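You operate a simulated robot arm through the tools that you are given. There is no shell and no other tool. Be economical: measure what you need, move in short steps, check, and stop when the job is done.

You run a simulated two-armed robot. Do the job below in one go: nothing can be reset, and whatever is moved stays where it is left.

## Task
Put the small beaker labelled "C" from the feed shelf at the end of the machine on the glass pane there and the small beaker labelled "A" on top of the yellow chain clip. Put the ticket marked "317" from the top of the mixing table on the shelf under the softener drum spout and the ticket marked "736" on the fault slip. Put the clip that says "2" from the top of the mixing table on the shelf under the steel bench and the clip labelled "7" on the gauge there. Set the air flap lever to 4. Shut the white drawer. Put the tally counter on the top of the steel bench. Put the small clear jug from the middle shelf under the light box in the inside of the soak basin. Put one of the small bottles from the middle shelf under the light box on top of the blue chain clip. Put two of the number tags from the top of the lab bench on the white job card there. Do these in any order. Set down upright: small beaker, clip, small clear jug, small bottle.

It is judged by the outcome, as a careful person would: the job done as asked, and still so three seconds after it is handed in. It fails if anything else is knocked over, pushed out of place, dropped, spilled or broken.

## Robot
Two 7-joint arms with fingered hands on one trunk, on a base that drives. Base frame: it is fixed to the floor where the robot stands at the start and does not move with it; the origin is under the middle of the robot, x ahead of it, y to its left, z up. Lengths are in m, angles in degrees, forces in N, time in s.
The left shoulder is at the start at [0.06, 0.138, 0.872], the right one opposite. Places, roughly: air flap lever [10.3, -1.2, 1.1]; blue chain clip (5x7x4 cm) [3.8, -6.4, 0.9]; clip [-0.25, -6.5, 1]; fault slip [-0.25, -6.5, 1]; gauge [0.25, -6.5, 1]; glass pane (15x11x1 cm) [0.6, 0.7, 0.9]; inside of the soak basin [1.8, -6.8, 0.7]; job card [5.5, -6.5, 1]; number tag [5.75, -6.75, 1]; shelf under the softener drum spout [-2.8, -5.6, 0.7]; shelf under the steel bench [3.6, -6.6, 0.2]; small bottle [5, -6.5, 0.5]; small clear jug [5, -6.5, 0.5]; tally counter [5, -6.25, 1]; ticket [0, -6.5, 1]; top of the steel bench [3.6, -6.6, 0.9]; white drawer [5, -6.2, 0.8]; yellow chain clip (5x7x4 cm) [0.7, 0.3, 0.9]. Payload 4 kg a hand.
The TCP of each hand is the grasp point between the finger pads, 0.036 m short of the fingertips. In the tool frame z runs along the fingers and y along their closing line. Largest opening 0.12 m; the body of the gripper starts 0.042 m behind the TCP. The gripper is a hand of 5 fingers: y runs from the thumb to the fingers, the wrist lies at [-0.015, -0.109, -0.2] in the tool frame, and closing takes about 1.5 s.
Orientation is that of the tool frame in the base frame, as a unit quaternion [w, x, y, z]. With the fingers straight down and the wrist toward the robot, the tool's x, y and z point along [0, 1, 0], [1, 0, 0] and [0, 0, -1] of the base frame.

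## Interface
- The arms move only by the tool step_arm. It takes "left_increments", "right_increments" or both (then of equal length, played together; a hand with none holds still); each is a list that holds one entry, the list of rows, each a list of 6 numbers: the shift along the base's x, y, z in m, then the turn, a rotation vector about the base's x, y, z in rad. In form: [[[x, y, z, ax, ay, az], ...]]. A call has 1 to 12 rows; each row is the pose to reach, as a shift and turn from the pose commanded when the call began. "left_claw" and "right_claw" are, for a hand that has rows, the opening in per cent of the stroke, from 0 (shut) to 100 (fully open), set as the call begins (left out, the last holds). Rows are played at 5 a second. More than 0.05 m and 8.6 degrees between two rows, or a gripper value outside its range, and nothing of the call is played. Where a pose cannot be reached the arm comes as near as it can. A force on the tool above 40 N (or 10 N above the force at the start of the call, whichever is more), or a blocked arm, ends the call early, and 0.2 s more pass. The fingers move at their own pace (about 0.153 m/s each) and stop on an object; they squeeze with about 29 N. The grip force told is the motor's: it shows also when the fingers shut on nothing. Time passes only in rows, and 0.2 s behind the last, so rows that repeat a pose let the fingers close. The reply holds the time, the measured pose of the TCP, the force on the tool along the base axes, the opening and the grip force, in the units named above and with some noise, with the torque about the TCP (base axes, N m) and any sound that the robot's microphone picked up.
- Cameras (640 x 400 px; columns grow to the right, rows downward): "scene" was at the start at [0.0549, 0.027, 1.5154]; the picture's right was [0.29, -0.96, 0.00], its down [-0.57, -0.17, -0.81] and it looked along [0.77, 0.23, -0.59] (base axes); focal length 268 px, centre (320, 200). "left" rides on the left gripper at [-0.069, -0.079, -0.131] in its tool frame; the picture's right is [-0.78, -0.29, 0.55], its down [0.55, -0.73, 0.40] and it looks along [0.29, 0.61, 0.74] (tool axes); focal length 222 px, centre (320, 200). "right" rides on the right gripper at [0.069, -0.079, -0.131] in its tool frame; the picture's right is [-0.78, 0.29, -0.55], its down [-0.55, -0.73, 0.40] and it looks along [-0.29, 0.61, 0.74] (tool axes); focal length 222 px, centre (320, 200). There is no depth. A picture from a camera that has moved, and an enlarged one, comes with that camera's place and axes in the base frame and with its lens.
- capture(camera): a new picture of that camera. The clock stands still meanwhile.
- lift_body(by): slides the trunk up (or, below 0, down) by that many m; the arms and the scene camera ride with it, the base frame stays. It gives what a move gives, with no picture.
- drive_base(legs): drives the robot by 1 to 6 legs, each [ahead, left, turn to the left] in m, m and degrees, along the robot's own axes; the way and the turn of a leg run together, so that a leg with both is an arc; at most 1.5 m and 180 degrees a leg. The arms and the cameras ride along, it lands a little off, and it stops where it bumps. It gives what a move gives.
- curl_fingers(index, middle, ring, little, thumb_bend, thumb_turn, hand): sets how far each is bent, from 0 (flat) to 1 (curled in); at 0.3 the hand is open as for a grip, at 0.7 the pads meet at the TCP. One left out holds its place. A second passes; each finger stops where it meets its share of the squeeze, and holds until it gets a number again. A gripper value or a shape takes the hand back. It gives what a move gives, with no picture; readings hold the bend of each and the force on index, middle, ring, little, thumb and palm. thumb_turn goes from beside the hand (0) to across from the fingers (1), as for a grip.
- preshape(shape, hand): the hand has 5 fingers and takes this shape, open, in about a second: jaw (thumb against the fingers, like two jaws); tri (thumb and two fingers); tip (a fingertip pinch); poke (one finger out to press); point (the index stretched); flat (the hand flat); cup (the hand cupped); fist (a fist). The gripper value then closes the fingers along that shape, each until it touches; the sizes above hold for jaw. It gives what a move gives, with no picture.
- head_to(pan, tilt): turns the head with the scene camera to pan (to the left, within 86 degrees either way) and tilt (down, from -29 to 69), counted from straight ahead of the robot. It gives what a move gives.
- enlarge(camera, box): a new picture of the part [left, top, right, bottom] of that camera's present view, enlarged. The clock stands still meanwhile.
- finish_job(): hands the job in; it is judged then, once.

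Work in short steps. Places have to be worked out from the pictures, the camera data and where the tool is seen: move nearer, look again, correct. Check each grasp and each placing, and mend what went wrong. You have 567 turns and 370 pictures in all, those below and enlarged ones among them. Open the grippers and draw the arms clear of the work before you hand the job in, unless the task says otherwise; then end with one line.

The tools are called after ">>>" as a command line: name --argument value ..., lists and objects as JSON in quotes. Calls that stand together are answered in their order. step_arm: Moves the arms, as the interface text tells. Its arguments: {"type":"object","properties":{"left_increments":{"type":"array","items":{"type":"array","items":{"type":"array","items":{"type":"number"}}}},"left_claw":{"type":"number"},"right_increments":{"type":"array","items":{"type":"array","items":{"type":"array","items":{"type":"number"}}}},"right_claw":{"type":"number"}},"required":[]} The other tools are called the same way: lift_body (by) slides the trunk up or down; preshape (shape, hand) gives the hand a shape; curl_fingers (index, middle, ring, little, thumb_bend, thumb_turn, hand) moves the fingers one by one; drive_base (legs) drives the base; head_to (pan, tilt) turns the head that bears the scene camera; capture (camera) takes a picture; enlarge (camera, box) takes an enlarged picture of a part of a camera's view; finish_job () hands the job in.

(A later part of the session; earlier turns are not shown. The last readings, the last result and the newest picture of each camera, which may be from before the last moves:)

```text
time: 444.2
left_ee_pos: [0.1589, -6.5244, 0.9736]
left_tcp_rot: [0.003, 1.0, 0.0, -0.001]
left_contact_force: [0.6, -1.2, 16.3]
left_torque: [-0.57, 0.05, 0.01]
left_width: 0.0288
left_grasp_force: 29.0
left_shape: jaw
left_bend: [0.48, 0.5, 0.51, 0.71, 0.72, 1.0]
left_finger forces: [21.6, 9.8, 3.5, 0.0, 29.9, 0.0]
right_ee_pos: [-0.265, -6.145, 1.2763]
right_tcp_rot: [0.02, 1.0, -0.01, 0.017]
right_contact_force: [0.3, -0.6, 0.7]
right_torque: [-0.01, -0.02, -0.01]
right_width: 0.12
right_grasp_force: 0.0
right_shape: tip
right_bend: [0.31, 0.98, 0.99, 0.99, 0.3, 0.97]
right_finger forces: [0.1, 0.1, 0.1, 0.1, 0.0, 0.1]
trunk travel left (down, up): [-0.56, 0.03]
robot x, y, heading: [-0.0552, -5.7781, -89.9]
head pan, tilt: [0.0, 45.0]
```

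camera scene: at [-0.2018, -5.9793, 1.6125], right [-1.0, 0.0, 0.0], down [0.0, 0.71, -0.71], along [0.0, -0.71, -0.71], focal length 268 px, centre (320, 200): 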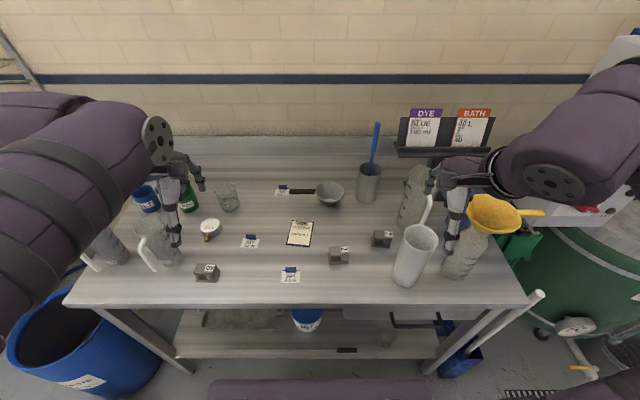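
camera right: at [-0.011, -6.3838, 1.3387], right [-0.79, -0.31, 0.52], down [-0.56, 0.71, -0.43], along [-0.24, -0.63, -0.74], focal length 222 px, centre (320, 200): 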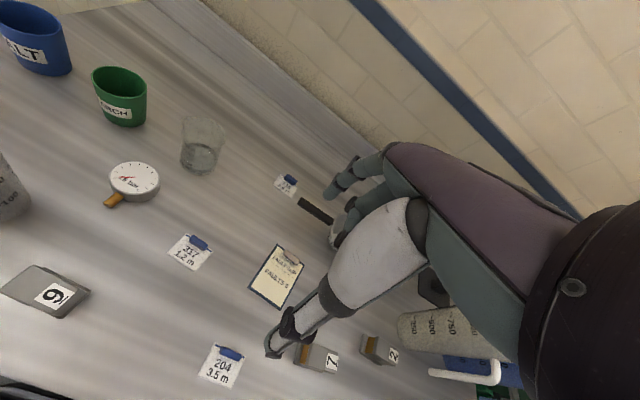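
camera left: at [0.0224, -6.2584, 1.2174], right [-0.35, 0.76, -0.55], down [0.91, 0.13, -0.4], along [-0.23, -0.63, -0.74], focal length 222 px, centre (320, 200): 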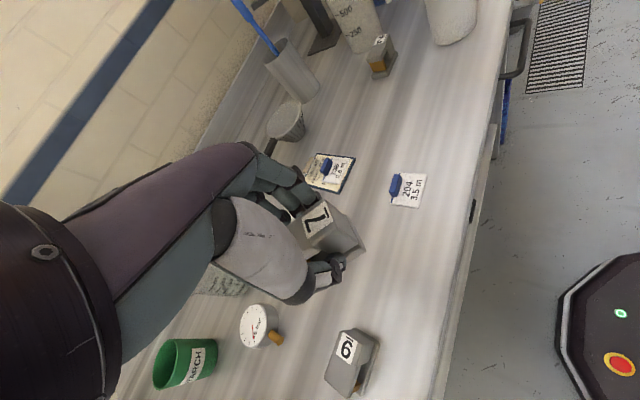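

Contact is centred enough. I ease up 2 mm and release to 50 %.

>>> step_arm --left_increments '[[[0, 0, 0.002, 0, 0, 0], [0, 0, 0.002, 0, 0, 0]]]'

>>> step_arm --left_increments '[[[0, 0, 0, 0, 0, 0], [0, 0, 0, 0, 0, 0], [0, 0, 0, 0, 0, 0], [0, 0, 0, 0, 0, 0], [0, 0, 0, 0, 0, 0]]]' --left_claw 65

>>> enlarge --camera "left" --box '[230, 160, 450, 340]'

```text
time: 444.8
left_ee_pos: [0.1593, -6.5222, 0.973]
left_tcp_rot: [0.001, 1.0, 0.0, 0.0]
left_contact_force: [-0.1, -2.5, 13.4]
left_torque: [-0.59, 0.05, -0.04]
left_width: 0.029
left_grasp_force: 29.1
left_shape: jaw
left_bend: [0.48, 0.5, 0.51, 0.71, 0.72, 1.0]
left_finger forces: [21.2, 9.9, 3.9, 0.0, 27.8, 0.0]
right_ee_pos: [-0.2656, -6.1457, 1.2761]
right_tcp_rot: [0.019, 1.0, -0.009, 0.018]
right_contact_force: [0.7, -0.3, -1.2]
right_torque: [-0.03, 0.01, -0.02]
right_width: 0.1195
right_grasp_force: 0.1
right_shape: tip
right_bend: [0.31, 0.98, 0.99, 0.99, 0.3, 0.97]
right_finger forces: [0.0, 0.0, 0.1, 0.0, 0.1, 0.0]
trunk travel left (down, up): [-0.56, 0.03]
robot x, y, heading: [-0.0596, -5.7782, -89.8]
head pan, tilt: [0.0, 45.0]
```

```text
time: 446.0
left_ee_pos: [0.1597, -6.5229, 0.9715]
left_tcp_rot: [0.0, 1.0, 0.0, -0.001]
left_contact_force: [0.5, -0.7, 0.1]
left_torque: [0.02, 0.01, -0.01]
left_width: 0.078
left_grasp_force: 0.1
left_shape: jaw
left_bend: [0.36, 0.4, 0.38, 0.62, 0.44, 1.0]
left_finger forces: [0.0, 0.0, 0.1, 0.0, 0.1, 0.0]
right_ee_pos: [-0.2651, -6.147, 1.2758]
right_tcp_rot: [0.019, 1.0, -0.009, 0.017]
right_contact_force: [-0.5, 0.0, -0.6]
right_torque: [0.02, -0.03, 0.05]
right_width: 0.1199
right_grasp_force: 0.0
right_shape: tip
right_bend: [0.31, 0.98, 0.99, 0.99, 0.3, 0.97]
right_finger forces: [0.0, 0.1, 0.0, 0.1, 0.1, 0.0]
trunk travel left (down, up): [-0.56, 0.03]
robot x, y, heading: [-0.0517, -5.7788, -89.8]
head pan, tilt: [0.0, 45.0]
```

```text
2.22 times, centred on (340, 250) of left
camera zoom: at [0.0899, -6.4412, 1.1034], right [-0.79, 0.29, -0.55], down [0.55, 0.74, -0.4], along [0.29, -0.61, -0.74], focal length 494 px, centre (276, 89)
```

zoom: 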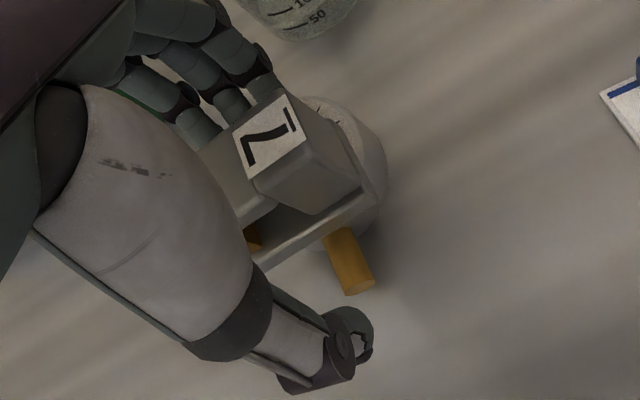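

The clip stands on the gauge. I open a bit more and rise straight up.

>>> step_arm --left_increments '[[[0, 0, 0, 0, 0, 0], [0, 0, 0, 0, 0, 0], [0, 0, 0.015, 0, 0, 0], [0, 0, 0.04, 0, 0, 0], [0, 0, 0.08, 0, 0, 0], [0, 0, 0.12, 0, 0, 0], [0, 0, 0.16, 0, 0, 0]]]' --left_claw 85

>>> capture --camera "left"

```text
time: 447.6
left_ee_pos: [0.1587, -6.5216, 1.1357]
left_tcp_rot: [0.001, 1.0, 0.0, 0.0]
left_contact_force: [0.2, 0.4, -1.0]
left_torque: [0.01, 0.01, -0.01]
left_width: 0.102
left_grasp_force: 0.0
left_shape: jaw
left_bend: [0.31, 0.34, 0.33, 0.44, 0.37, 0.98]
left_finger forces: [0.0, 0.1, 0.0, 0.1, 0.0, 0.0]
right_ee_pos: [-0.265, -6.1464, 1.274]
right_tcp_rot: [0.019, 1.0, -0.009, 0.017]
right_contact_force: [1.5, 0.6, 0.3]
right_torque: [-0.02, 0.0, 0.01]
right_width: 0.1197
right_grasp_force: 0.0
right_shape: tip
right_bend: [0.31, 0.98, 0.99, 0.99, 0.3, 0.97]
right_finger forces: [0.0, 0.0, 0.0, 0.1, 0.0, 0.0]
trunk travel left (down, up): [-0.56, 0.03]
robot x, y, heading: [-0.0571, -5.776, -89.9]
head pan, tilt: [0.0, 45.0]
```

```text
78 pictures are left
camera left: at [0.089, -6.4407, 1.2658], right [-0.79, 0.29, -0.55], down [0.55, 0.73, -0.4], along [0.29, -0.61, -0.74], focal length 222 px, centre (320, 200)
```

left: 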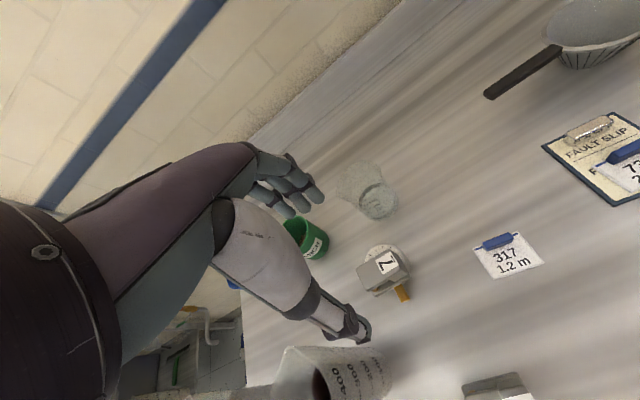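

Clip 7 is on the gauge. Now ticket 317 with the left hand in tip shape, at [0.022,-6.510].

>>> preshape --hand "left" --shape "tip"

>>> step_arm --left_increments '[[[-0.045, 0.004, 0, 0, 0, 0], [-0.09, 0.008, 0, 0, 0, 0], [-0.137, 0.011, -0.005, 0, 0, 0], [-0.137, 0.011, -0.05, 0, 0, 0], [-0.137, 0.011, -0.09, 0, 0, 0]]]' --left_claw 50

>>> capture --camera "left"

```text
time: 448.5
left_ee_pos: [0.159, -6.5236, 1.1334]
left_tcp_rot: [0.001, 1.0, -0.001, -0.001]
left_contact_force: [-0.5, 0.4, 1.2]
left_torque: [0.03, 0.01, -0.02]
left_width: 0.1197
left_grasp_force: 0.0
left_shape: tip
left_bend: [0.31, 0.98, 0.99, 0.99, 0.3, 0.97]
left_finger forces: [0.0, 0.0, 0.0, 0.0, 0.1, 0.1]
right_ee_pos: [-0.2647, -6.1474, 1.2758]
right_tcp_rot: [0.019, 1.0, -0.01, 0.018]
right_contact_force: [0.3, -0.6, -0.2]
right_torque: [0.0, 0.01, 0.01]
right_width: 0.1198
right_grasp_force: 0.0
right_shape: tip
right_bend: [0.31, 0.98, 0.99, 0.99, 0.3, 0.97]
right_finger forces: [0.0, 0.1, 0.0, 0.1, 0.0, 0.0]
trunk travel left (down, up): [-0.56, 0.03]
robot x, y, heading: [-0.0552, -5.7785, -89.6]
head pan, tilt: [0.0, 45.0]
```

```text
time: 449.7
left_ee_pos: [0.0214, -6.5184, 1.0407]
left_tcp_rot: [0.0, 1.0, 0.0, -0.001]
left_contact_force: [-0.5, -0.6, 0.4]
left_torque: [0.03, 0.0, -0.01]
left_width: 0.0602
left_grasp_force: 0.0
left_shape: tip
left_bend: [0.43, 0.98, 0.99, 0.99, 0.56, 1.0]
left_finger forces: [0.0, 0.0, 0.1, 0.0, 0.0, 0.0]
right_ee_pos: [-0.2648, -6.1476, 1.2757]
right_tcp_rot: [0.019, 1.0, -0.009, 0.017]
right_contact_force: [0.0, -0.8, 0.1]
right_torque: [0.03, 0.02, 0.02]
right_width: 0.1197
right_grasp_force: 0.1
right_shape: tip
right_bend: [0.31, 0.98, 0.99, 0.99, 0.3, 0.97]
right_finger forces: [0.1, 0.0, 0.0, 0.0, 0.0, 0.0]
trunk travel left (down, up): [-0.56, 0.03]
robot x, y, heading: [-0.0546, -5.7785, -89.8]
head pan, tilt: [0.0, 45.0]
```

```text
77 pictures are left
camera left: at [-0.0495, -6.4368, 1.1722], right [-0.79, 0.29, -0.55], down [0.55, 0.73, -0.4], along [0.29, -0.61, -0.74], focal length 222 px, centre (320, 200)
```

left: 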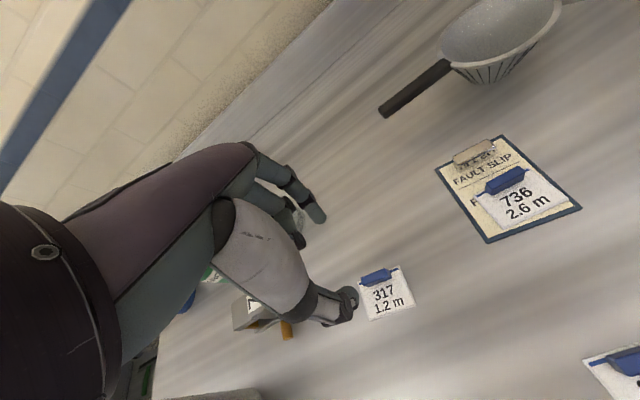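

Nearly aligned; small trim, lower, close and lift.

>>> step_arm --left_increments '[[[0.002, 0.005, -0.04, 0, 0, 0], [0.002, 0.005, -0.075, 0, 0, 0], [0.002, 0.005, -0.0985, 0, 0, 0]]]'

>>> step_arm --left_increments '[[[0, 0, 0, 0, 0, 0], [0, 0, 0, 0, 0, 0], [0, 0, 0, 0, 0, 0], [0, 0, 0, 0, 0, 0], [0, 0, 0, 0, 0, 0], [0, 0, 0, 0, 0, 0]]]' --left_claw 0

>>> step_arm --left_increments '[[[0, 0, 0.01, 0, 0, 0], [0, 0, 0.04, 0, 0, 0], [0, 0, 0.08, 0, 0, 0], [0, 0, 0.12, 0, 0, 0], [0, 0, 0.16, 0, 0, 0], [0, 0, 0.2, 0, 0, 0]]]'

>>> capture --camera "left"

```text
time: 450.5
left_ee_pos: [0.0236, -6.5061, 0.9451]
left_tcp_rot: [0.0, 1.0, 0.001, -0.001]
left_contact_force: [0.9, -0.2, -0.4]
left_torque: [0.0, 0.01, 0.0]
left_width: 0.0602
left_grasp_force: 0.0
left_shape: tip
left_bend: [0.43, 0.98, 0.99, 0.99, 0.56, 1.0]
left_finger forces: [0.0, 0.1, 0.0, 0.0, 0.0, 0.0]
right_ee_pos: [-0.2642, -6.1476, 1.2748]
right_tcp_rot: [0.019, 1.0, -0.009, 0.017]
right_contact_force: [-0.3, -0.3, 0.2]
right_torque: [0.02, -0.03, -0.03]
right_width: 0.1198
right_grasp_force: 0.1
right_shape: tip
right_bend: [0.31, 0.98, 0.99, 0.99, 0.3, 0.97]
right_finger forces: [0.0, 0.0, 0.1, 0.1, 0.1, 0.0]
trunk travel left (down, up): [-0.56, 0.03]
robot x, y, heading: [-0.0563, -5.7786, -89.5]
head pan, tilt: [0.0, 45.0]
```

```text
time: 451.9
left_ee_pos: [0.0242, -6.5071, 0.9455]
left_tcp_rot: [0.0, 1.0, 0.001, -0.001]
left_contact_force: [0.6, -0.2, -0.1]
left_torque: [-0.02, 0.0, -0.02]
left_width: 0.0042
left_grasp_force: 29.5
left_shape: tip
left_bend: [0.69, 1.0, 1.0, 1.0, 0.71, 1.0]
left_finger forces: [26.1, 0.1, 0.1, 0.0, 26.0, 0.1]
right_ee_pos: [-0.2645, -6.1476, 1.2768]
right_tcp_rot: [0.018, 1.0, -0.009, 0.017]
right_contact_force: [0.0, -0.2, -0.8]
right_torque: [-0.02, -0.01, 0.01]
right_width: 0.1199
right_grasp_force: 0.0
right_shape: tip
right_bend: [0.31, 0.98, 0.99, 0.99, 0.3, 0.97]
right_finger forces: [0.1, 0.0, 0.1, 0.1, 0.1, 0.1]
trunk travel left (down, up): [-0.56, 0.03]
robot x, y, heading: [-0.0562, -5.7805, -89.8]
head pan, tilt: [0.0, 45.0]
```

```text
time: 453.3
left_ee_pos: [0.0271, -6.5043, 1.1432]
left_tcp_rot: [0.001, 1.0, 0.0, -0.001]
left_contact_force: [0.2, 0.3, 0.1]
left_torque: [-0.01, -0.02, -0.02]
left_width: 0.004
left_grasp_force: 29.8
left_shape: tip
left_bend: [0.69, 1.0, 1.0, 1.0, 0.71, 1.0]
left_finger forces: [26.1, 0.1, 0.0, 0.0, 25.9, 0.1]
right_ee_pos: [-0.2655, -6.1465, 1.277]
right_tcp_rot: [0.02, 1.0, -0.009, 0.017]
right_contact_force: [0.0, -0.3, 0.4]
right_torque: [-0.01, -0.02, 0.04]
right_width: 0.1196
right_grasp_force: 0.0
right_shape: tip
right_bend: [0.31, 0.98, 0.99, 0.99, 0.3, 0.97]
right_finger forces: [0.0, 0.0, 0.0, 0.0, 0.1, 0.0]
trunk travel left (down, up): [-0.56, 0.03]
robot x, y, heading: [-0.0562, -5.777, -89.8]
head pan, tilt: [0.0, 45.0]
```

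```text
76 pictures are left
camera left: at [-0.0429, -6.4224, 1.2741], right [-0.79, 0.29, -0.55], down [0.55, 0.74, -0.4], along [0.29, -0.61, -0.74], focal length 222 px, centre (320, 200)
```

left: 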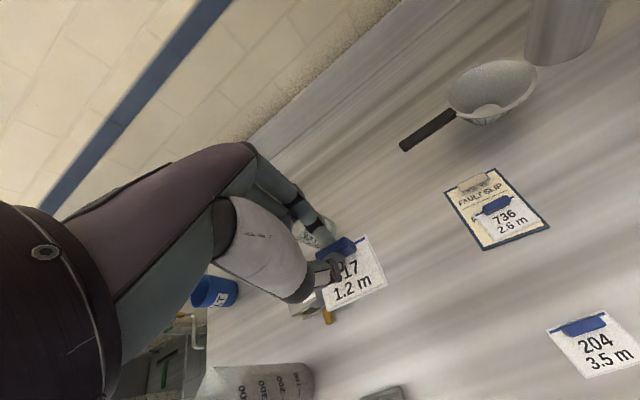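

Ticket 317 is held. Clip 2 will be done afterwards with the left hand (a tall bottle blocks the right arm's approach). I back off and look toward the softener drum.

>>> drive_base --legs '[[-0.9, 0, 0]]'

>>> head_to --pan -60 --tilt 22

>>> capture --camera "scene"

```text
time: 458.0
left_ee_pos: [0.0198, -5.6055, 1.1435]
left_tcp_rot: [0.0, 1.0, -0.005, -0.001]
left_contact_force: [0.8, -0.5, -0.3]
left_torque: [-0.02, 0.01, 0.01]
left_width: 0.004
left_grasp_force: 29.1
left_shape: tip
left_bend: [0.69, 1.0, 1.0, 1.0, 0.71, 1.0]
left_finger forces: [26.1, 0.0, 0.1, 0.0, 26.1, 0.0]
right_ee_pos: [-0.2683, -5.2461, 1.2753]
right_tcp_rot: [0.019, 1.0, -0.014, 0.017]
right_contact_force: [-1.5, -0.8, 0.1]
right_torque: [0.04, 0.02, 0.0]
right_width: 0.1195
right_grasp_force: 0.0
right_shape: tip
right_bend: [0.31, 0.98, 0.99, 0.99, 0.3, 0.97]
right_finger forces: [0.0, 0.0, 0.0, 0.0, 0.0, 0.0]
trunk travel left (down, up): [-0.56, 0.03]
robot x, y, heading: [-0.0536, -4.8802, -90.5]
head pan, tilt: [0.0, 45.0]
```

```text
time: 459.3
left_ee_pos: [0.0198, -5.6078, 1.1412]
left_tcp_rot: [0.0, 1.0, -0.004, -0.001]
left_contact_force: [0.1, 0.2, -0.2]
left_torque: [-0.01, 0.04, -0.04]
left_width: 0.0042
left_grasp_force: 28.6
left_shape: tip
left_bend: [0.69, 1.0, 1.0, 1.0, 0.71, 1.0]
left_finger forces: [26.2, 0.1, 0.0, 0.0, 26.0, 0.1]
right_ee_pos: [-0.2683, -5.2483, 1.2758]
right_tcp_rot: [0.019, 1.0, -0.014, 0.017]
right_contact_force: [-0.1, -0.1, -0.7]
right_torque: [-0.03, 0.0, -0.03]
right_width: 0.1199
right_grasp_force: 0.1
right_shape: tip
right_bend: [0.31, 0.98, 0.99, 0.99, 0.3, 0.97]
right_finger forces: [0.1, 0.0, 0.1, 0.1, 0.0, 0.0]
trunk travel left (down, up): [-0.56, 0.03]
robot x, y, heading: [-0.0527, -4.8794, -90.3]
head pan, tilt: [-60.0, 22.0]
```

```text
75 pictures are left
camera scene: at [-0.1347, -4.8955, 1.6479], right [-0.5, 0.87, 0.0], down [0.33, 0.19, -0.93], along [-0.8, -0.46, -0.38], focal length 268 px, centre (320, 200)
```

scene: 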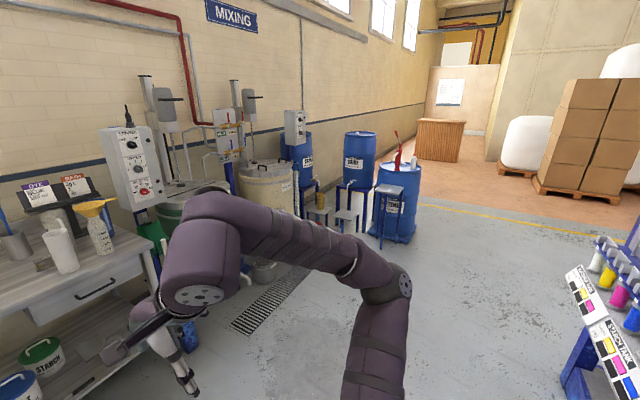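

Zoom on the blue drums to find the one labelled softener and its shelf.

>>> enlarge --camera "scene" --box '[270, 110, 450, 260]'

```text
2.67 times, centred on (360, 185) of scene
camera zoom: at [-0.1347, -4.8955, 1.6479], right [-0.5, 0.87, 0.0], down [0.33, 0.19, -0.93], along [-0.8, -0.46, -0.38], focal length 714 px, centre (213, 240)
```

zoom: 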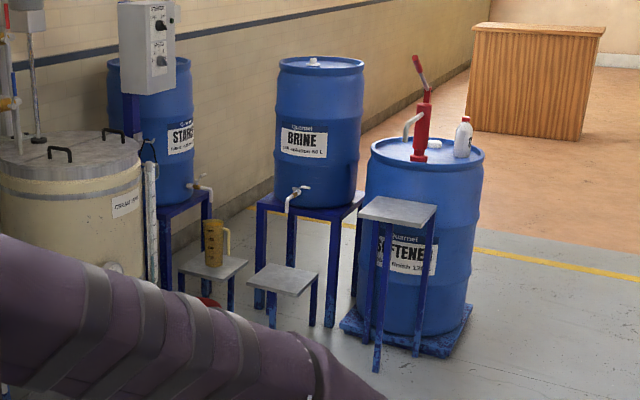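

The softener shelf is at about [-2.73,-5.57,0.70]. I drive right along y≈-5.05 to face it from the north side.

>>> drive_base --legs '[[0.12, -1.4, 0], [0, -1.1, 0.5]]'

>>> head_to --pan -10 --tilt 38

>>> capture --camera "scene"

```text
time: 471.6
left_ee_pos: [-2.4605, -5.7747, 1.1417]
left_tcp_rot: [0.0, 1.0, 0.01, 0.0]
left_contact_force: [0.3, -0.7, -0.2]
left_torque: [0.0, -0.02, 0.05]
left_width: 0.0043
left_grasp_force: 29.0
left_shape: tip
left_bend: [0.69, 1.0, 1.0, 1.0, 0.71, 1.0]
left_finger forces: [26.1, 0.0, 0.0, 0.1, 26.0, 0.0]
right_ee_pos: [-2.7581, -5.4234, 1.2751]
right_tcp_rot: [0.019, 1.0, 0.001, 0.017]
right_contact_force: [0.5, -0.7, 0.5]
right_torque: [-0.01, -0.03, -0.01]
right_width: 0.1197
right_grasp_force: 0.0
right_shape: tip
right_bend: [0.31, 0.98, 0.99, 0.99, 0.3, 0.97]
right_finger forces: [0.0, 0.0, 0.1, 0.2, 0.0, 0.0]
trunk travel left (down, up): [-0.56, 0.03]
robot x, y, heading: [-2.5515, -5.0459, -88.5]
head pan, tilt: [-60.0, 22.0]
```

```text
time: 472.8
left_ee_pos: [-2.461, -5.7739, 1.1419]
left_tcp_rot: [0.0, 1.0, 0.011, -0.001]
left_contact_force: [0.5, -0.2, -0.4]
left_torque: [0.0, -0.02, 0.0]
left_width: 0.0042
left_grasp_force: 29.2
left_shape: tip
left_bend: [0.69, 1.0, 1.0, 1.0, 0.71, 1.0]
left_finger forces: [26.1, 0.0, 0.0, 0.0, 26.0, 0.0]
right_ee_pos: [-2.7593, -5.4236, 1.2757]
right_tcp_rot: [0.018, 1.0, 0.0, 0.017]
right_contact_force: [-0.1, -0.3, -0.1]
right_torque: [0.03, 0.01, -0.05]
right_width: 0.1198
right_grasp_force: 0.1
right_shape: tip
right_bend: [0.31, 0.98, 0.99, 0.99, 0.3, 0.97]
right_finger forces: [0.0, 0.1, 0.1, 0.0, 0.0, 0.0]
trunk travel left (down, up): [-0.56, 0.03]
robot x, y, heading: [-2.5562, -5.0487, -88.6]
head pan, tilt: [-10.0, 38.0]
```

```text
73 pictures are left
camera scene: at [-2.5694, -5.1044, 1.6228], right [-0.99, 0.15, 0.0], down [0.09, 0.61, -0.79], along [-0.12, -0.78, -0.62], focal length 268 px, centre (320, 200)
```

scene: 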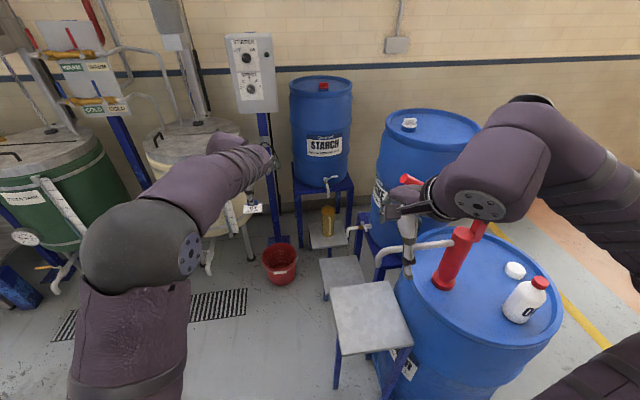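

Shelf: x −2.95…−2.70, y −5.70…−5.46, with the white spout tip above it near [−2.79,−5.50,≈1.0]. I will place the ticket at the east side [−2.735,−5.53]. First I pull the right hand back and reposition the base.

>>> step_arm --right_increments '[[[0.03, 0.03, 0.02, 0, 0, 0], [0.06, 0.06, 0.03, 0, 0, 0], [0.06, 0.08, 0.03, 0, 0, 0]]]'

>>> drive_base --legs '[[-0.18, 0, -1.2], [0, -0.18, 0]]'

>>> capture --camera "left"

>>> capture --camera "scene"

```text
time: 473.6
left_ee_pos: [-2.4605, -5.7744, 1.1417]
left_tcp_rot: [-0.001, 1.0, 0.01, -0.001]
left_contact_force: [0.1, -0.3, -0.1]
left_torque: [0.01, 0.0, 0.02]
left_width: 0.0042
left_grasp_force: 28.8
left_shape: tip
left_bend: [0.69, 1.0, 1.0, 1.0, 0.71, 1.0]
left_finger forces: [26.1, 0.0, 0.0, 0.0, 25.9, 0.0]
right_ee_pos: [-2.6983, -5.3409, 1.3054]
right_tcp_rot: [0.018, 1.0, 0.0, 0.017]
right_contact_force: [0.2, 0.0, 0.5]
right_torque: [0.03, 0.0, 0.0]
right_width: 0.1198
right_grasp_force: 0.0
right_shape: tip
right_bend: [0.31, 0.98, 0.99, 0.99, 0.3, 0.97]
right_finger forces: [0.0, 0.1, 0.1, 0.1, 0.0, 0.0]
trunk travel left (down, up): [-0.56, 0.03]
robot x, y, heading: [-2.556, -5.0482, -88.5]
head pan, tilt: [-10.0, 38.0]
```

```text
time: 476.2
left_ee_pos: [-2.6529, -5.5889, 1.1419]
left_tcp_rot: [0.0, 1.0, 0.003, 0.0]
left_contact_force: [0.1, 0.2, 0.4]
left_torque: [-0.04, -0.02, 0.0]
left_width: 0.0043
left_grasp_force: 28.9
left_shape: tip
left_bend: [0.69, 1.0, 1.0, 1.0, 0.71, 1.0]
left_finger forces: [26.1, 0.0, 0.0, 0.0, 26.1, 0.0]
right_ee_pos: [-2.8841, -5.1503, 1.3048]
right_tcp_rot: [0.019, 1.0, -0.005, 0.019]
right_contact_force: [-0.3, -0.4, -0.3]
right_torque: [-0.02, -0.03, 0.0]
right_width: 0.1199
right_grasp_force: 0.0
right_shape: tip
right_bend: [0.31, 0.98, 0.99, 0.99, 0.3, 0.97]
right_finger forces: [0.0, 0.0, 0.2, 0.0, 0.0, 0.0]
trunk travel left (down, up): [-0.56, 0.03]
robot x, y, heading: [-2.7389, -4.8623, -89.2]
head pan, tilt: [-10.0, 38.0]
```

```text
72 pictures are left
camera left: at [-2.7228, -5.5076, 1.2736], right [-0.79, 0.29, -0.55], down [0.55, 0.74, -0.4], along [0.29, -0.61, -0.74], focal length 222 px, centre (320, 200)
```

left: 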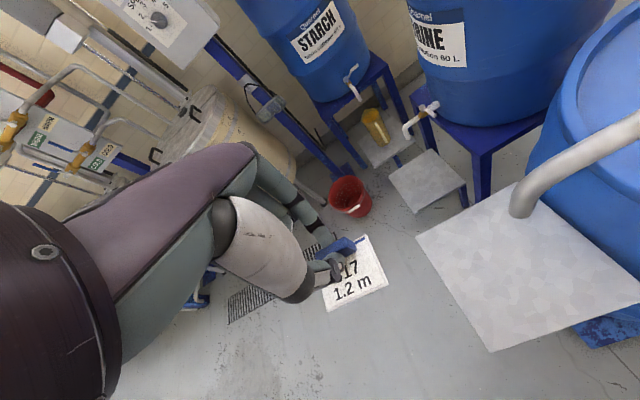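

```text
71 pictures are left
camera scene: at [-2.7518, -4.9171, 1.6227], right [-0.99, 0.16, 0.0], down [0.1, 0.61, -0.79], along [-0.13, -0.78, -0.62], focal length 268 px, centre (320, 200)
```

scene: 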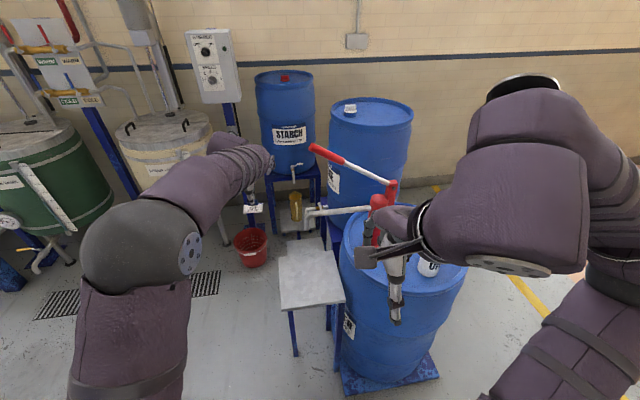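

Spout tip is at ≈[−2.82,−5.59,0.99]; my target is 9 cm to its side. I move over and lower the ticket toward the shelf.

>>> step_arm --left_increments '[[[-0.03, 0.02, 0, 0, 0, 0], [-0.06, 0.04, -0.02, 0, 0, 0], [-0.082, 0.05, -0.06, 0, 0, 0], [-0.082, 0.05, -0.11, 0, 0, 0], [-0.082, 0.05, -0.16, 0, 0, 0], [-0.082, 0.05, -0.21, 0, 0, 0], [-0.082, 0.05, -0.26, 0, 0, 0], [-0.082, 0.05, -0.31, 0, 0, 0], [-0.082, 0.05, -0.36, 0, 0, 0]]]'

>>> capture --camera "left"

```text
time: 478.2
left_ee_pos: [-2.7367, -5.537, 0.7809]
left_tcp_rot: [0.0, 1.0, 0.003, -0.001]
left_contact_force: [-0.7, -0.1, 0.0]
left_torque: [0.02, 0.03, 0.0]
left_width: 0.0045
left_grasp_force: 29.0
left_shape: tip
left_bend: [0.69, 1.0, 1.0, 1.0, 0.71, 1.0]
left_finger forces: [26.1, 0.2, 0.1, 0.1, 26.0, 0.0]
right_ee_pos: [-2.8828, -5.1513, 1.3049]
right_tcp_rot: [0.018, 1.0, -0.007, 0.017]
right_contact_force: [0.4, -0.6, 0.5]
right_torque: [-0.02, -0.03, 0.02]
right_width: 0.1199
right_grasp_force: 0.1
right_shape: tip
right_bend: [0.31, 0.98, 0.99, 0.99, 0.3, 0.97]
right_finger forces: [0.1, 0.0, 0.1, 0.0, 0.1, 0.0]
trunk travel left (down, up): [-0.56, 0.03]
robot x, y, heading: [-2.7395, -4.8656, -89.3]
head pan, tilt: [-10.0, 38.0]
```

```text
70 pictures are left
camera left: at [-2.8065, -5.4556, 0.9125], right [-0.79, 0.29, -0.55], down [0.55, 0.74, -0.4], along [0.29, -0.61, -0.74], focal length 222 px, centre (320, 200)
```

left: 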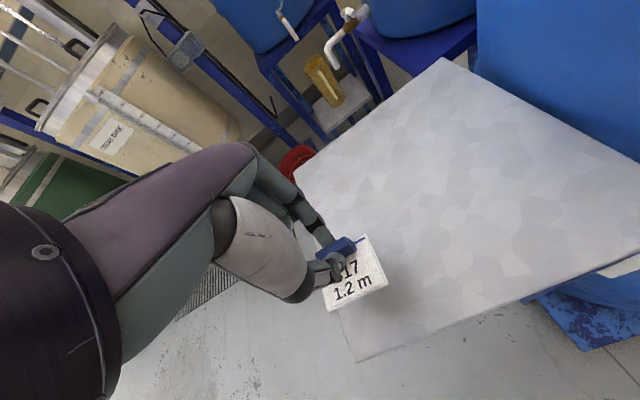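

I move 3.5 cm further onto the shelf, lower to contact and release.

>>> step_arm --left_increments '[[[-0.02, 0, 0, 0, 0, 0], [-0.037, 0.003, 0, 0, 0, 0], [-0.037, 0.003, -0.015, 0, 0, 0], [-0.037, 0.003, -0.025, 0, 0, 0], [-0.037, 0.003, -0.032, 0, 0, 0], [-0.037, 0.003, -0.036, 0, 0, 0]]]'

>>> capture --camera "left"

```text
time: 479.6
left_ee_pos: [-2.7699, -5.5346, 0.7451]
left_tcp_rot: [0.0, 1.0, 0.003, -0.001]
left_contact_force: [0.2, 0.7, -0.2]
left_torque: [0.01, 0.02, 0.02]
left_width: 0.0043
left_grasp_force: 28.4
left_shape: tip
left_bend: [0.69, 1.0, 1.0, 1.0, 0.71, 1.0]
left_finger forces: [25.9, 0.0, 0.0, 0.1, 26.0, 0.0]
right_ee_pos: [-2.8824, -5.1507, 1.305]
right_tcp_rot: [0.019, 1.0, -0.007, 0.017]
right_contact_force: [0.3, -0.1, -0.1]
right_torque: [-0.02, 0.01, -0.02]
right_width: 0.1199
right_grasp_force: 0.1
right_shape: tip
right_bend: [0.31, 0.98, 0.99, 0.99, 0.3, 0.97]
right_finger forces: [0.0, 0.1, 0.0, 0.0, 0.1, 0.1]
trunk travel left (down, up): [-0.56, 0.03]
robot x, y, heading: [-2.7396, -4.8658, -89.5]
head pan, tilt: [-10.0, 38.0]
```

```text
69 pictures are left
camera left: at [-2.8404, -5.4537, 0.8778], right [-0.79, 0.29, -0.55], down [0.55, 0.74, -0.4], along [0.29, -0.61, -0.74], focal length 222 px, centre (320, 200)
```

left: 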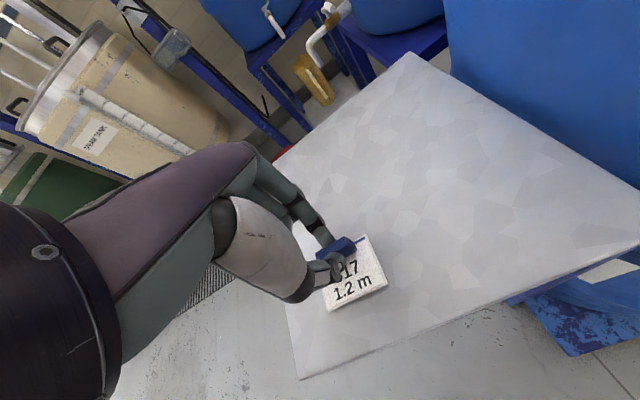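

Still just above; I lower in small steps until contact, then release.

>>> step_arm --left_increments '[[[0, 0, -0.003, 0, 0, 0], [0, 0, -0.006, 0, 0, 0], [0, 0, -0.009, 0, 0, 0], [0, 0, -0.012, 0, 0, 0]]]'

```text
time: 480.6
left_ee_pos: [-2.772, -5.5383, 0.7411]
left_tcp_rot: [0.008, 1.0, 0.002, -0.002]
left_contact_force: [2.5, 9.7, 23.8]
left_torque: [0.43, -0.07, 0.0]
left_width: 0.008
left_grasp_force: 29.1
left_shape: tip
left_bend: [0.71, 1.0, 1.0, 1.0, 0.71, 1.0]
left_finger forces: [26.4, 0.1, 0.0, 0.0, 36.7, 0.0]
right_ee_pos: [-2.8827, -5.1485, 1.3055]
right_tcp_rot: [0.02, 1.0, -0.006, 0.017]
right_contact_force: [0.6, -0.7, 0.3]
right_torque: [0.0, -0.03, -0.02]
right_width: 0.12
right_grasp_force: 0.0
right_shape: tip
right_bend: [0.31, 0.98, 0.99, 0.99, 0.3, 0.97]
right_finger forces: [0.0, 0.1, 0.1, 0.0, 0.0, 0.0]
trunk travel left (down, up): [-0.56, 0.03]
robot x, y, heading: [-2.7322, -4.8656, -89.5]
head pan, tilt: [-10.0, 38.0]
stopped in row 4 (left hand): the force on the tool passed its limit (the readings are from after the stop); the commanded pose is now the measured one
```

Contact made. I release and rise.

>>> step_arm --left_increments '[[[0, 0.003, 0.003, 0, 0, 0], [0, 0.003, 0.003, 0, 0, 0], [0, 0.003, 0.003, 0, 0, 0], [0, 0.003, 0.003, 0, 0, 0], [0, 0.003, 0.03, 0, 0, 0], [0, 0.003, 0.07, 0, 0, 0], [0.02, 0.003, 0.11, 0, 0, 0], [0.04, 0.003, 0.15, 0, 0, 0], [0.06, 0.003, 0.19, 0, 0, 0], [0.08, 0.003, 0.23, 0, 0, 0], [0.08, 0.003, 0.27, 0, 0, 0]]]' --left_claw 40

>>> capture --camera "left"

```text
time: 483.0
left_ee_pos: [-2.6906, -5.5366, 1.0089]
left_tcp_rot: [0.004, 1.0, 0.002, 0.0]
left_contact_force: [-0.1, 0.9, 0.1]
left_torque: [-0.01, -0.01, 0.0]
left_width: 0.0477
left_grasp_force: 0.0
left_shape: tip
left_bend: [0.47, 0.98, 0.99, 0.99, 0.65, 1.0]
left_finger forces: [0.1, 0.1, 0.1, 0.1, 0.0, 0.0]
right_ee_pos: [-2.8829, -5.1497, 1.305]
right_tcp_rot: [0.019, 1.0, -0.007, 0.017]
right_contact_force: [0.4, 1.2, -0.4]
right_torque: [0.0, -0.03, 0.02]
right_width: 0.1197
right_grasp_force: 0.1
right_shape: tip
right_bend: [0.31, 0.98, 0.99, 0.99, 0.3, 0.97]
right_finger forces: [0.0, 0.0, 0.0, 0.0, 0.0, 0.0]
trunk travel left (down, up): [-0.56, 0.03]
robot x, y, heading: [-2.7371, -4.8626, -89.3]
head pan, tilt: [-10.0, 38.0]
```

```text
68 pictures are left
camera left: at [-2.7599, -5.455, 1.1401], right [-0.79, 0.28, -0.55], down [0.55, 0.73, -0.4], along [0.29, -0.62, -0.73], focal length 222 px, centre (320, 200)
```

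left: 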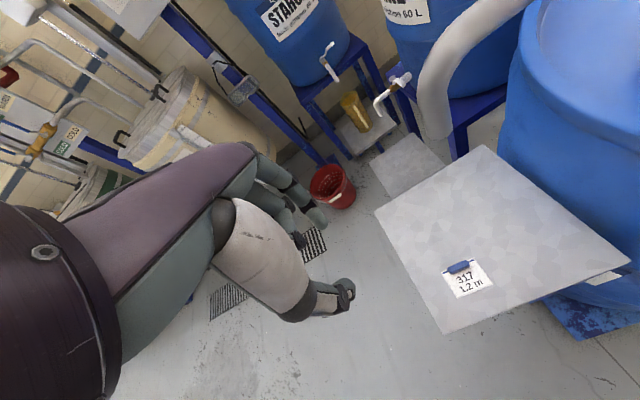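

Ticket 317 lies on the softener shelf. I raise and retract the left hand, then drive back to the mixing table for clip 2.

>>> step_arm --left_increments '[[[0.02, 0.02, 0.04, 0, 0, 0], [0.04, 0.05, 0.08, 0, 0, 0], [0.06, 0.08, 0.12, 0, 0, 0], [0.08, 0.12, 0.15, 0, 0, 0], [0.1, 0.16, 0.18, 0, 0, 0], [0.12, 0.2, 0.2, 0, 0, 0]]]'

>>> preshape --hand "left" --shape "tri"

>>> drive_base --legs '[[-0.1, 1.4, -0.5], [0, 0.87, 0], [0.75, 0, 0]]'

>>> head_to --pan 0 --tilt 45

>>> capture --camera "scene"

```text
refused: row 2 steps farther than a row can; nothing moved
```

```text
time: 483.9
left_ee_pos: [-2.6904, -5.5372, 1.0085]
left_tcp_rot: [0.004, 1.0, 0.002, -0.001]
left_contact_force: [0.7, -0.1, 0.1]
left_torque: [0.0, 0.01, 0.0]
left_width: 0.1197
left_grasp_force: 0.0
left_shape: tri
left_bend: [0.3, 0.3, 0.99, 0.99, 0.3, 0.97]
left_finger forces: [0.0, 0.1, 0.1, 0.0, 0.0, 0.0]
right_ee_pos: [-2.8823, -5.1507, 1.305]
right_tcp_rot: [0.018, 1.0, -0.007, 0.017]
right_contact_force: [0.8, 0.0, -0.6]
right_torque: [0.01, 0.01, 0.0]
right_width: 0.1198
right_grasp_force: 0.0
right_shape: tip
right_bend: [0.31, 0.98, 0.99, 0.99, 0.3, 0.97]
right_finger forces: [0.1, 0.1, 0.0, 0.0, 0.1, 0.0]
trunk travel left (down, up): [-0.56, 0.03]
robot x, y, heading: [-2.733, -4.8655, -89.5]
head pan, tilt: [-10.0, 38.0]
```

```text
time: 498.8
left_ee_pos: [-0.5232, -6.2305, 1.0089]
left_tcp_rot: [0.004, 0.999, -0.035, -0.002]
left_contact_force: [0.6, 0.1, -0.8]
left_torque: [0.01, 0.04, 0.02]
left_width: 0.1198
left_grasp_force: 0.1
left_shape: tri
left_bend: [0.3, 0.3, 0.99, 0.99, 0.3, 0.97]
left_finger forces: [0.1, 0.1, 0.0, 0.0, 0.1, 0.0]
right_ee_pos: [-0.6871, -5.8299, 1.3051]
right_tcp_rot: [0.019, 0.999, -0.045, 0.017]
right_contact_force: [-0.7, -0.1, 0.3]
right_torque: [0.05, 0.01, 0.0]
right_width: 0.1197
right_grasp_force: 0.0
right_shape: tip
right_bend: [0.31, 0.98, 0.99, 0.99, 0.3, 0.97]
right_finger forces: [0.0, 0.0, 0.0, 0.1, 0.0, 0.0]
trunk travel left (down, up): [-0.56, 0.03]
robot x, y, heading: [-0.5165, -5.5518, -93.8]
head pan, tilt: [-10.0, 38.0]
```

```text
time: 499.5
left_ee_pos: [-0.5241, -6.231, 1.0092]
left_tcp_rot: [0.005, 0.999, -0.035, -0.002]
left_contact_force: [-0.1, 0.8, -1.0]
left_torque: [0.0, 0.0, -0.04]
left_width: 0.1196
left_grasp_force: 0.1
left_shape: tri
left_bend: [0.3, 0.3, 0.99, 0.99, 0.3, 0.97]
left_finger forces: [0.0, 0.0, 0.0, 0.0, 0.0, 0.0]
right_ee_pos: [-0.6872, -5.8304, 1.3052]
right_tcp_rot: [0.02, 0.999, -0.044, 0.017]
right_contact_force: [0.3, 0.0, 1.1]
right_torque: [0.0, -0.01, -0.03]
right_width: 0.1197
right_grasp_force: 0.2
right_shape: tip
right_bend: [0.31, 0.98, 0.99, 0.99, 0.3, 0.97]
right_finger forces: [0.0, 0.1, 0.1, 0.0, 0.0, 0.0]
trunk travel left (down, up): [-0.56, 0.03]
robot x, y, heading: [-0.5216, -5.5548, -93.8]
head pan, tilt: [0.0, 45.0]
```

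```text
67 pictures are left
camera scene: at [-0.5218, -5.6043, 1.6125], right [-1.0, 0.07, 0.0], down [0.05, 0.71, -0.71], along [-0.05, -0.71, -0.71], focal length 268 px, centre (320, 200)
```

scene: 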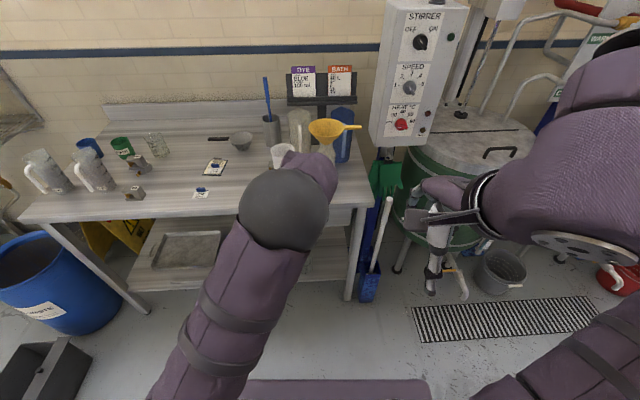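

The hand-raise was refused, but luckily the hand stopped short of the table. I raise the left hand now with smaller steps, and check the bottles.

>>> step_arm --left_increments '[[[0, 0.02, 0.03, 0, 0, 0], [0, 0.04, 0.06, 0, 0, 0], [0.02, 0.06, 0.1, 0, 0, 0.02], [0.04, 0.08, 0.14, 0, 0, 0.04], [0.07, 0.09, 0.17, 0, 0, 0.06], [0.1, 0.1, 0.2, 0, 0, 0.07], [0.13, 0.1, 0.23, 0, 0, 0.07]]]'

>>> drive_base --legs '[[0, 0.12, 3.8], [0.25, 0, 0]]'

>>> capture --camera "scene"

```text
time: 501.1
left_ee_pos: [-0.3912, -6.1317, 1.2373]
left_tcp_rot: [0.004, 1.0, -0.001, -0.002]
left_contact_force: [-0.6, 0.1, -0.3]
left_torque: [-0.03, 0.01, -0.03]
left_width: 0.12
left_grasp_force: 0.1
left_shape: tri
left_bend: [0.3, 0.3, 0.99, 0.99, 0.3, 0.97]
left_finger forces: [0.0, 0.0, 0.0, 0.1, 0.0, 0.0]
right_ee_pos: [-0.6861, -5.8293, 1.3043]
right_tcp_rot: [0.02, 0.999, -0.046, 0.016]
right_contact_force: [0.1, -0.1, 0.8]
right_torque: [-0.02, 0.01, 0.03]
right_width: 0.1198
right_grasp_force: 0.1
right_shape: tip
right_bend: [0.31, 0.98, 0.99, 0.99, 0.3, 0.97]
right_finger forces: [0.0, 0.0, 0.1, 0.0, 0.1, 0.0]
trunk travel left (down, up): [-0.56, 0.03]
robot x, y, heading: [-0.5201, -5.5568, -93.8]
head pan, tilt: [0.0, 45.0]
```

```text
time: 503.8
left_ee_pos: [-0.236, -6.382, 1.2375]
left_tcp_rot: [0.003, 1.0, 0.028, -0.001]
left_contact_force: [0.5, 0.5, -0.1]
left_torque: [0.01, 0.02, -0.02]
left_width: 0.1198
left_grasp_force: 0.0
left_shape: tri
left_bend: [0.3, 0.3, 0.99, 0.99, 0.3, 0.97]
left_finger forces: [0.0, 0.0, 0.0, 0.0, 0.1, 0.0]
right_ee_pos: [-0.5503, -6.0962, 1.3045]
right_tcp_rot: [0.019, 1.0, -0.015, 0.017]
right_contact_force: [-0.2, 0.2, -0.2]
right_torque: [0.04, -0.01, 0.02]
right_width: 0.1196
right_grasp_force: 0.2
right_shape: tip
right_bend: [0.31, 0.98, 0.99, 0.99, 0.3, 0.97]
right_finger forces: [0.1, 0.0, 0.0, 0.0, 0.0, 0.0]
trunk travel left (down, up): [-0.56, 0.03]
robot x, y, heading: [-0.4017, -5.8128, -90.4]
head pan, tilt: [0.0, 45.0]
```

```text
66 pictures are left
camera scene: at [-0.3979, -5.8621, 1.6124], right [-1.0, 0.01, 0.0], down [0.0, 0.71, -0.71], along [0.0, -0.71, -0.71], focal length 268 px, centre (320, 200)
```

scene: 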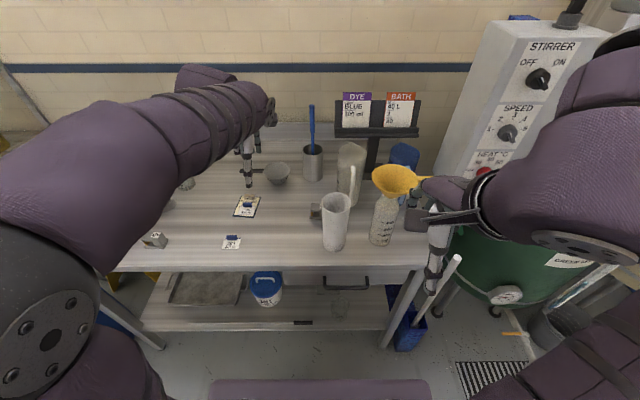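

I tilt the left hand 23° and bring it over clip 2 from the left/back side, clear of the white bottle (top z≈1.12 at [−0.445,−6.35]).

>>> step_arm --left_increments '[[[0, -0.035, 0, 0, 0.1, -0.055], [0, -0.07, 0, 0, 0.2, -0.11], [0, -0.103, -0.01, 0, 0.3, -0.165], [-0.03, -0.103, -0.04, 0, 0.4, -0.22], [-0.06, -0.103, -0.07, 0, 0.4, -0.22], [-0.09, -0.103, -0.1, 0, 0.4, -0.22], [-0.12, -0.103, -0.13, 0, 0.4, -0.22], [-0.15, -0.103, -0.15, 0, 0.4, -0.22]]]'

>>> capture --camera "left"

>>> enlarge --camera "scene" --box '[240, 130, 400, 260]'

```text
time: 505.6
left_ee_pos: [-0.3897, -6.4825, 1.0878]
left_tcp_rot: [-0.001, 0.976, -0.08, -0.2]
left_contact_force: [-0.4, 0.8, -0.3]
left_torque: [0.02, -0.01, -0.02]
left_width: 0.1201
left_grasp_force: 0.1
left_shape: tri
left_bend: [0.3, 0.3, 0.99, 0.99, 0.3, 0.97]
left_finger forces: [0.1, 0.0, 0.1, 0.1, 0.0, 0.0]
right_ee_pos: [-0.5506, -6.0962, 1.3051]
right_tcp_rot: [0.019, 1.0, -0.014, 0.016]
right_contact_force: [0.9, 0.2, -0.9]
right_torque: [0.01, -0.02, 0.0]
right_width: 0.1198
right_grasp_force: 0.1
right_shape: tip
right_bend: [0.31, 0.98, 0.99, 0.99, 0.3, 0.97]
right_finger forces: [0.1, 0.0, 0.0, 0.0, 0.0, 0.1]
trunk travel left (down, up): [-0.56, 0.03]
robot x, y, heading: [-0.3969, -5.8113, -90.4]
head pan, tilt: [0.0, 45.0]
```

```text
65 pictures are left
camera left: at [-0.3888, -6.3965, 1.2326], right [-0.88, 0.43, -0.21], down [0.46, 0.65, -0.6], along [-0.12, -0.62, -0.77], focal length 222 px, centre (320, 200)
```

left: 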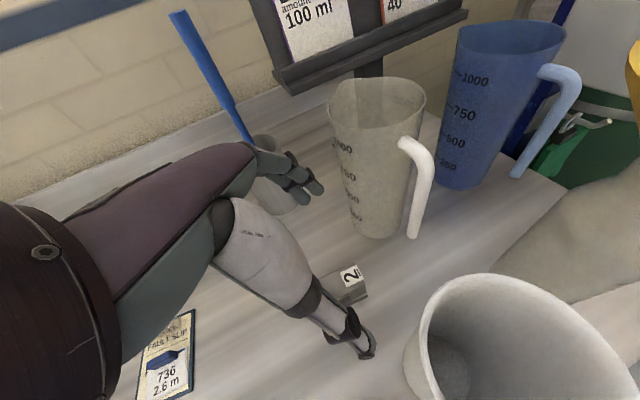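

```text
3.08 times, centred on (320, 195) of scene
camera zoom: at [-0.3988, -5.8608, 1.6125], right [-1.0, 0.01, 0.0], down [0.0, 0.71, -0.71], along [0.0, -0.71, -0.71], focal length 823 px, centre (320, 215)
```

zoom: 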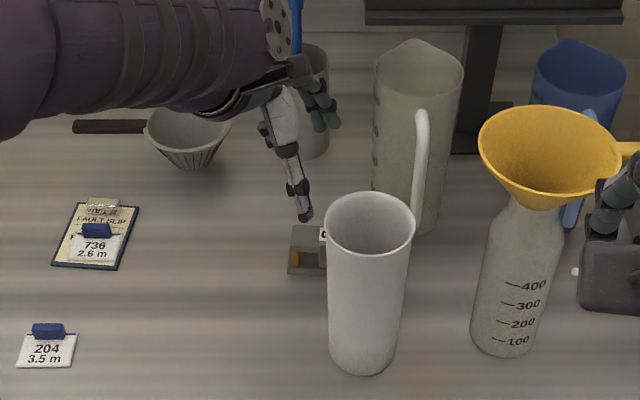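

Clip 2's centre reads [−0.397,−6.487]. I pull the right hand away from the funnel and descend vertically on the clip.

>>> step_arm --right_increments '[[[0, 0.03, 0.01, 0, 0, 0], [0, 0.06, 0.02, 0, 0, 0], [0.02, 0.08, 0.02, 0, 0, 0]]]'

>>> step_arm --left_increments '[[[-0.003, 0.0, -0.035, 0, 0, 0], [-0.006, 0.0, -0.07, 0, 0, 0], [-0.008, 0.0, -0.1, 0, 0, 0]]]' --left_claw 90

>>> capture --camera "left"

```text
time: 506.4
left_ee_pos: [-0.3871, -6.4814, 1.0873]
left_tcp_rot: [-0.001, 0.976, -0.08, -0.202]
left_contact_force: [-0.6, 0.2, 0.9]
left_torque: [0.01, 0.03, 0.02]
left_width: 0.12
left_grasp_force: 0.0
left_shape: tri
left_bend: [0.3, 0.3, 0.99, 0.99, 0.3, 0.97]
left_finger forces: [0.0, 0.0, 0.1, 0.1, 0.0, 0.1]
right_ee_pos: [-0.499, -6.0361, 1.3168]
right_tcp_rot: [0.018, 1.0, -0.014, 0.016]
right_contact_force: [-0.3, -0.2, -0.2]
right_torque: [-0.01, 0.03, 0.0]
right_width: 0.1197
right_grasp_force: 0.2
right_shape: tip
right_bend: [0.31, 0.98, 0.99, 0.99, 0.3, 0.97]
right_finger forces: [0.1, 0.0, 0.0, 0.1, 0.0, 0.1]
right hand out of reach, approached as far as the arm can: row 1, 2, 3
trunk travel left (down, up): [-0.56, 0.03]
robot x, y, heading: [-0.398, -5.811, -90.3]
head pan, tilt: [0.0, 45.0]
```

```text
time: 507.1
left_ee_pos: [-0.3929, -6.4836, 0.9868]
left_tcp_rot: [-0.002, 0.976, -0.08, -0.2]
left_contact_force: [0.4, -1.1, -0.6]
left_torque: [0.03, 0.01, -0.01]
left_width: 0.1085
left_grasp_force: 0.1
left_shape: tri
left_bend: [0.3, 0.32, 0.99, 0.99, 0.3, 0.98]
left_finger forces: [0.0, 0.1, 0.0, 0.0, 0.0, 0.0]
right_ee_pos: [-0.5, -6.0371, 1.3157]
right_tcp_rot: [0.019, 1.0, -0.015, 0.017]
right_contact_force: [-0.5, -0.5, -1.3]
right_torque: [-0.01, 0.0, -0.01]
right_width: 0.1198
right_grasp_force: 0.0
right_shape: tip
right_bend: [0.31, 0.98, 0.99, 0.99, 0.3, 0.97]
right_finger forces: [0.0, 0.0, 0.0, 0.0, 0.0, 0.0]
trunk travel left (down, up): [-0.56, 0.03]
robot x, y, heading: [-0.3984, -5.8107, -90.6]
head pan, tilt: [0.0, 45.0]
```

```text
63 pictures are left
camera left: at [-0.3936, -6.3972, 1.1331], right [-0.88, 0.43, -0.2], down [0.46, 0.65, -0.6], along [-0.12, -0.62, -0.77], focal length 222 px, centre (320, 200)
```

left: 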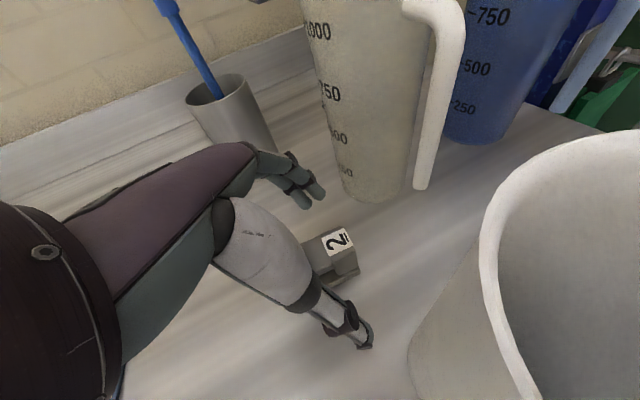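

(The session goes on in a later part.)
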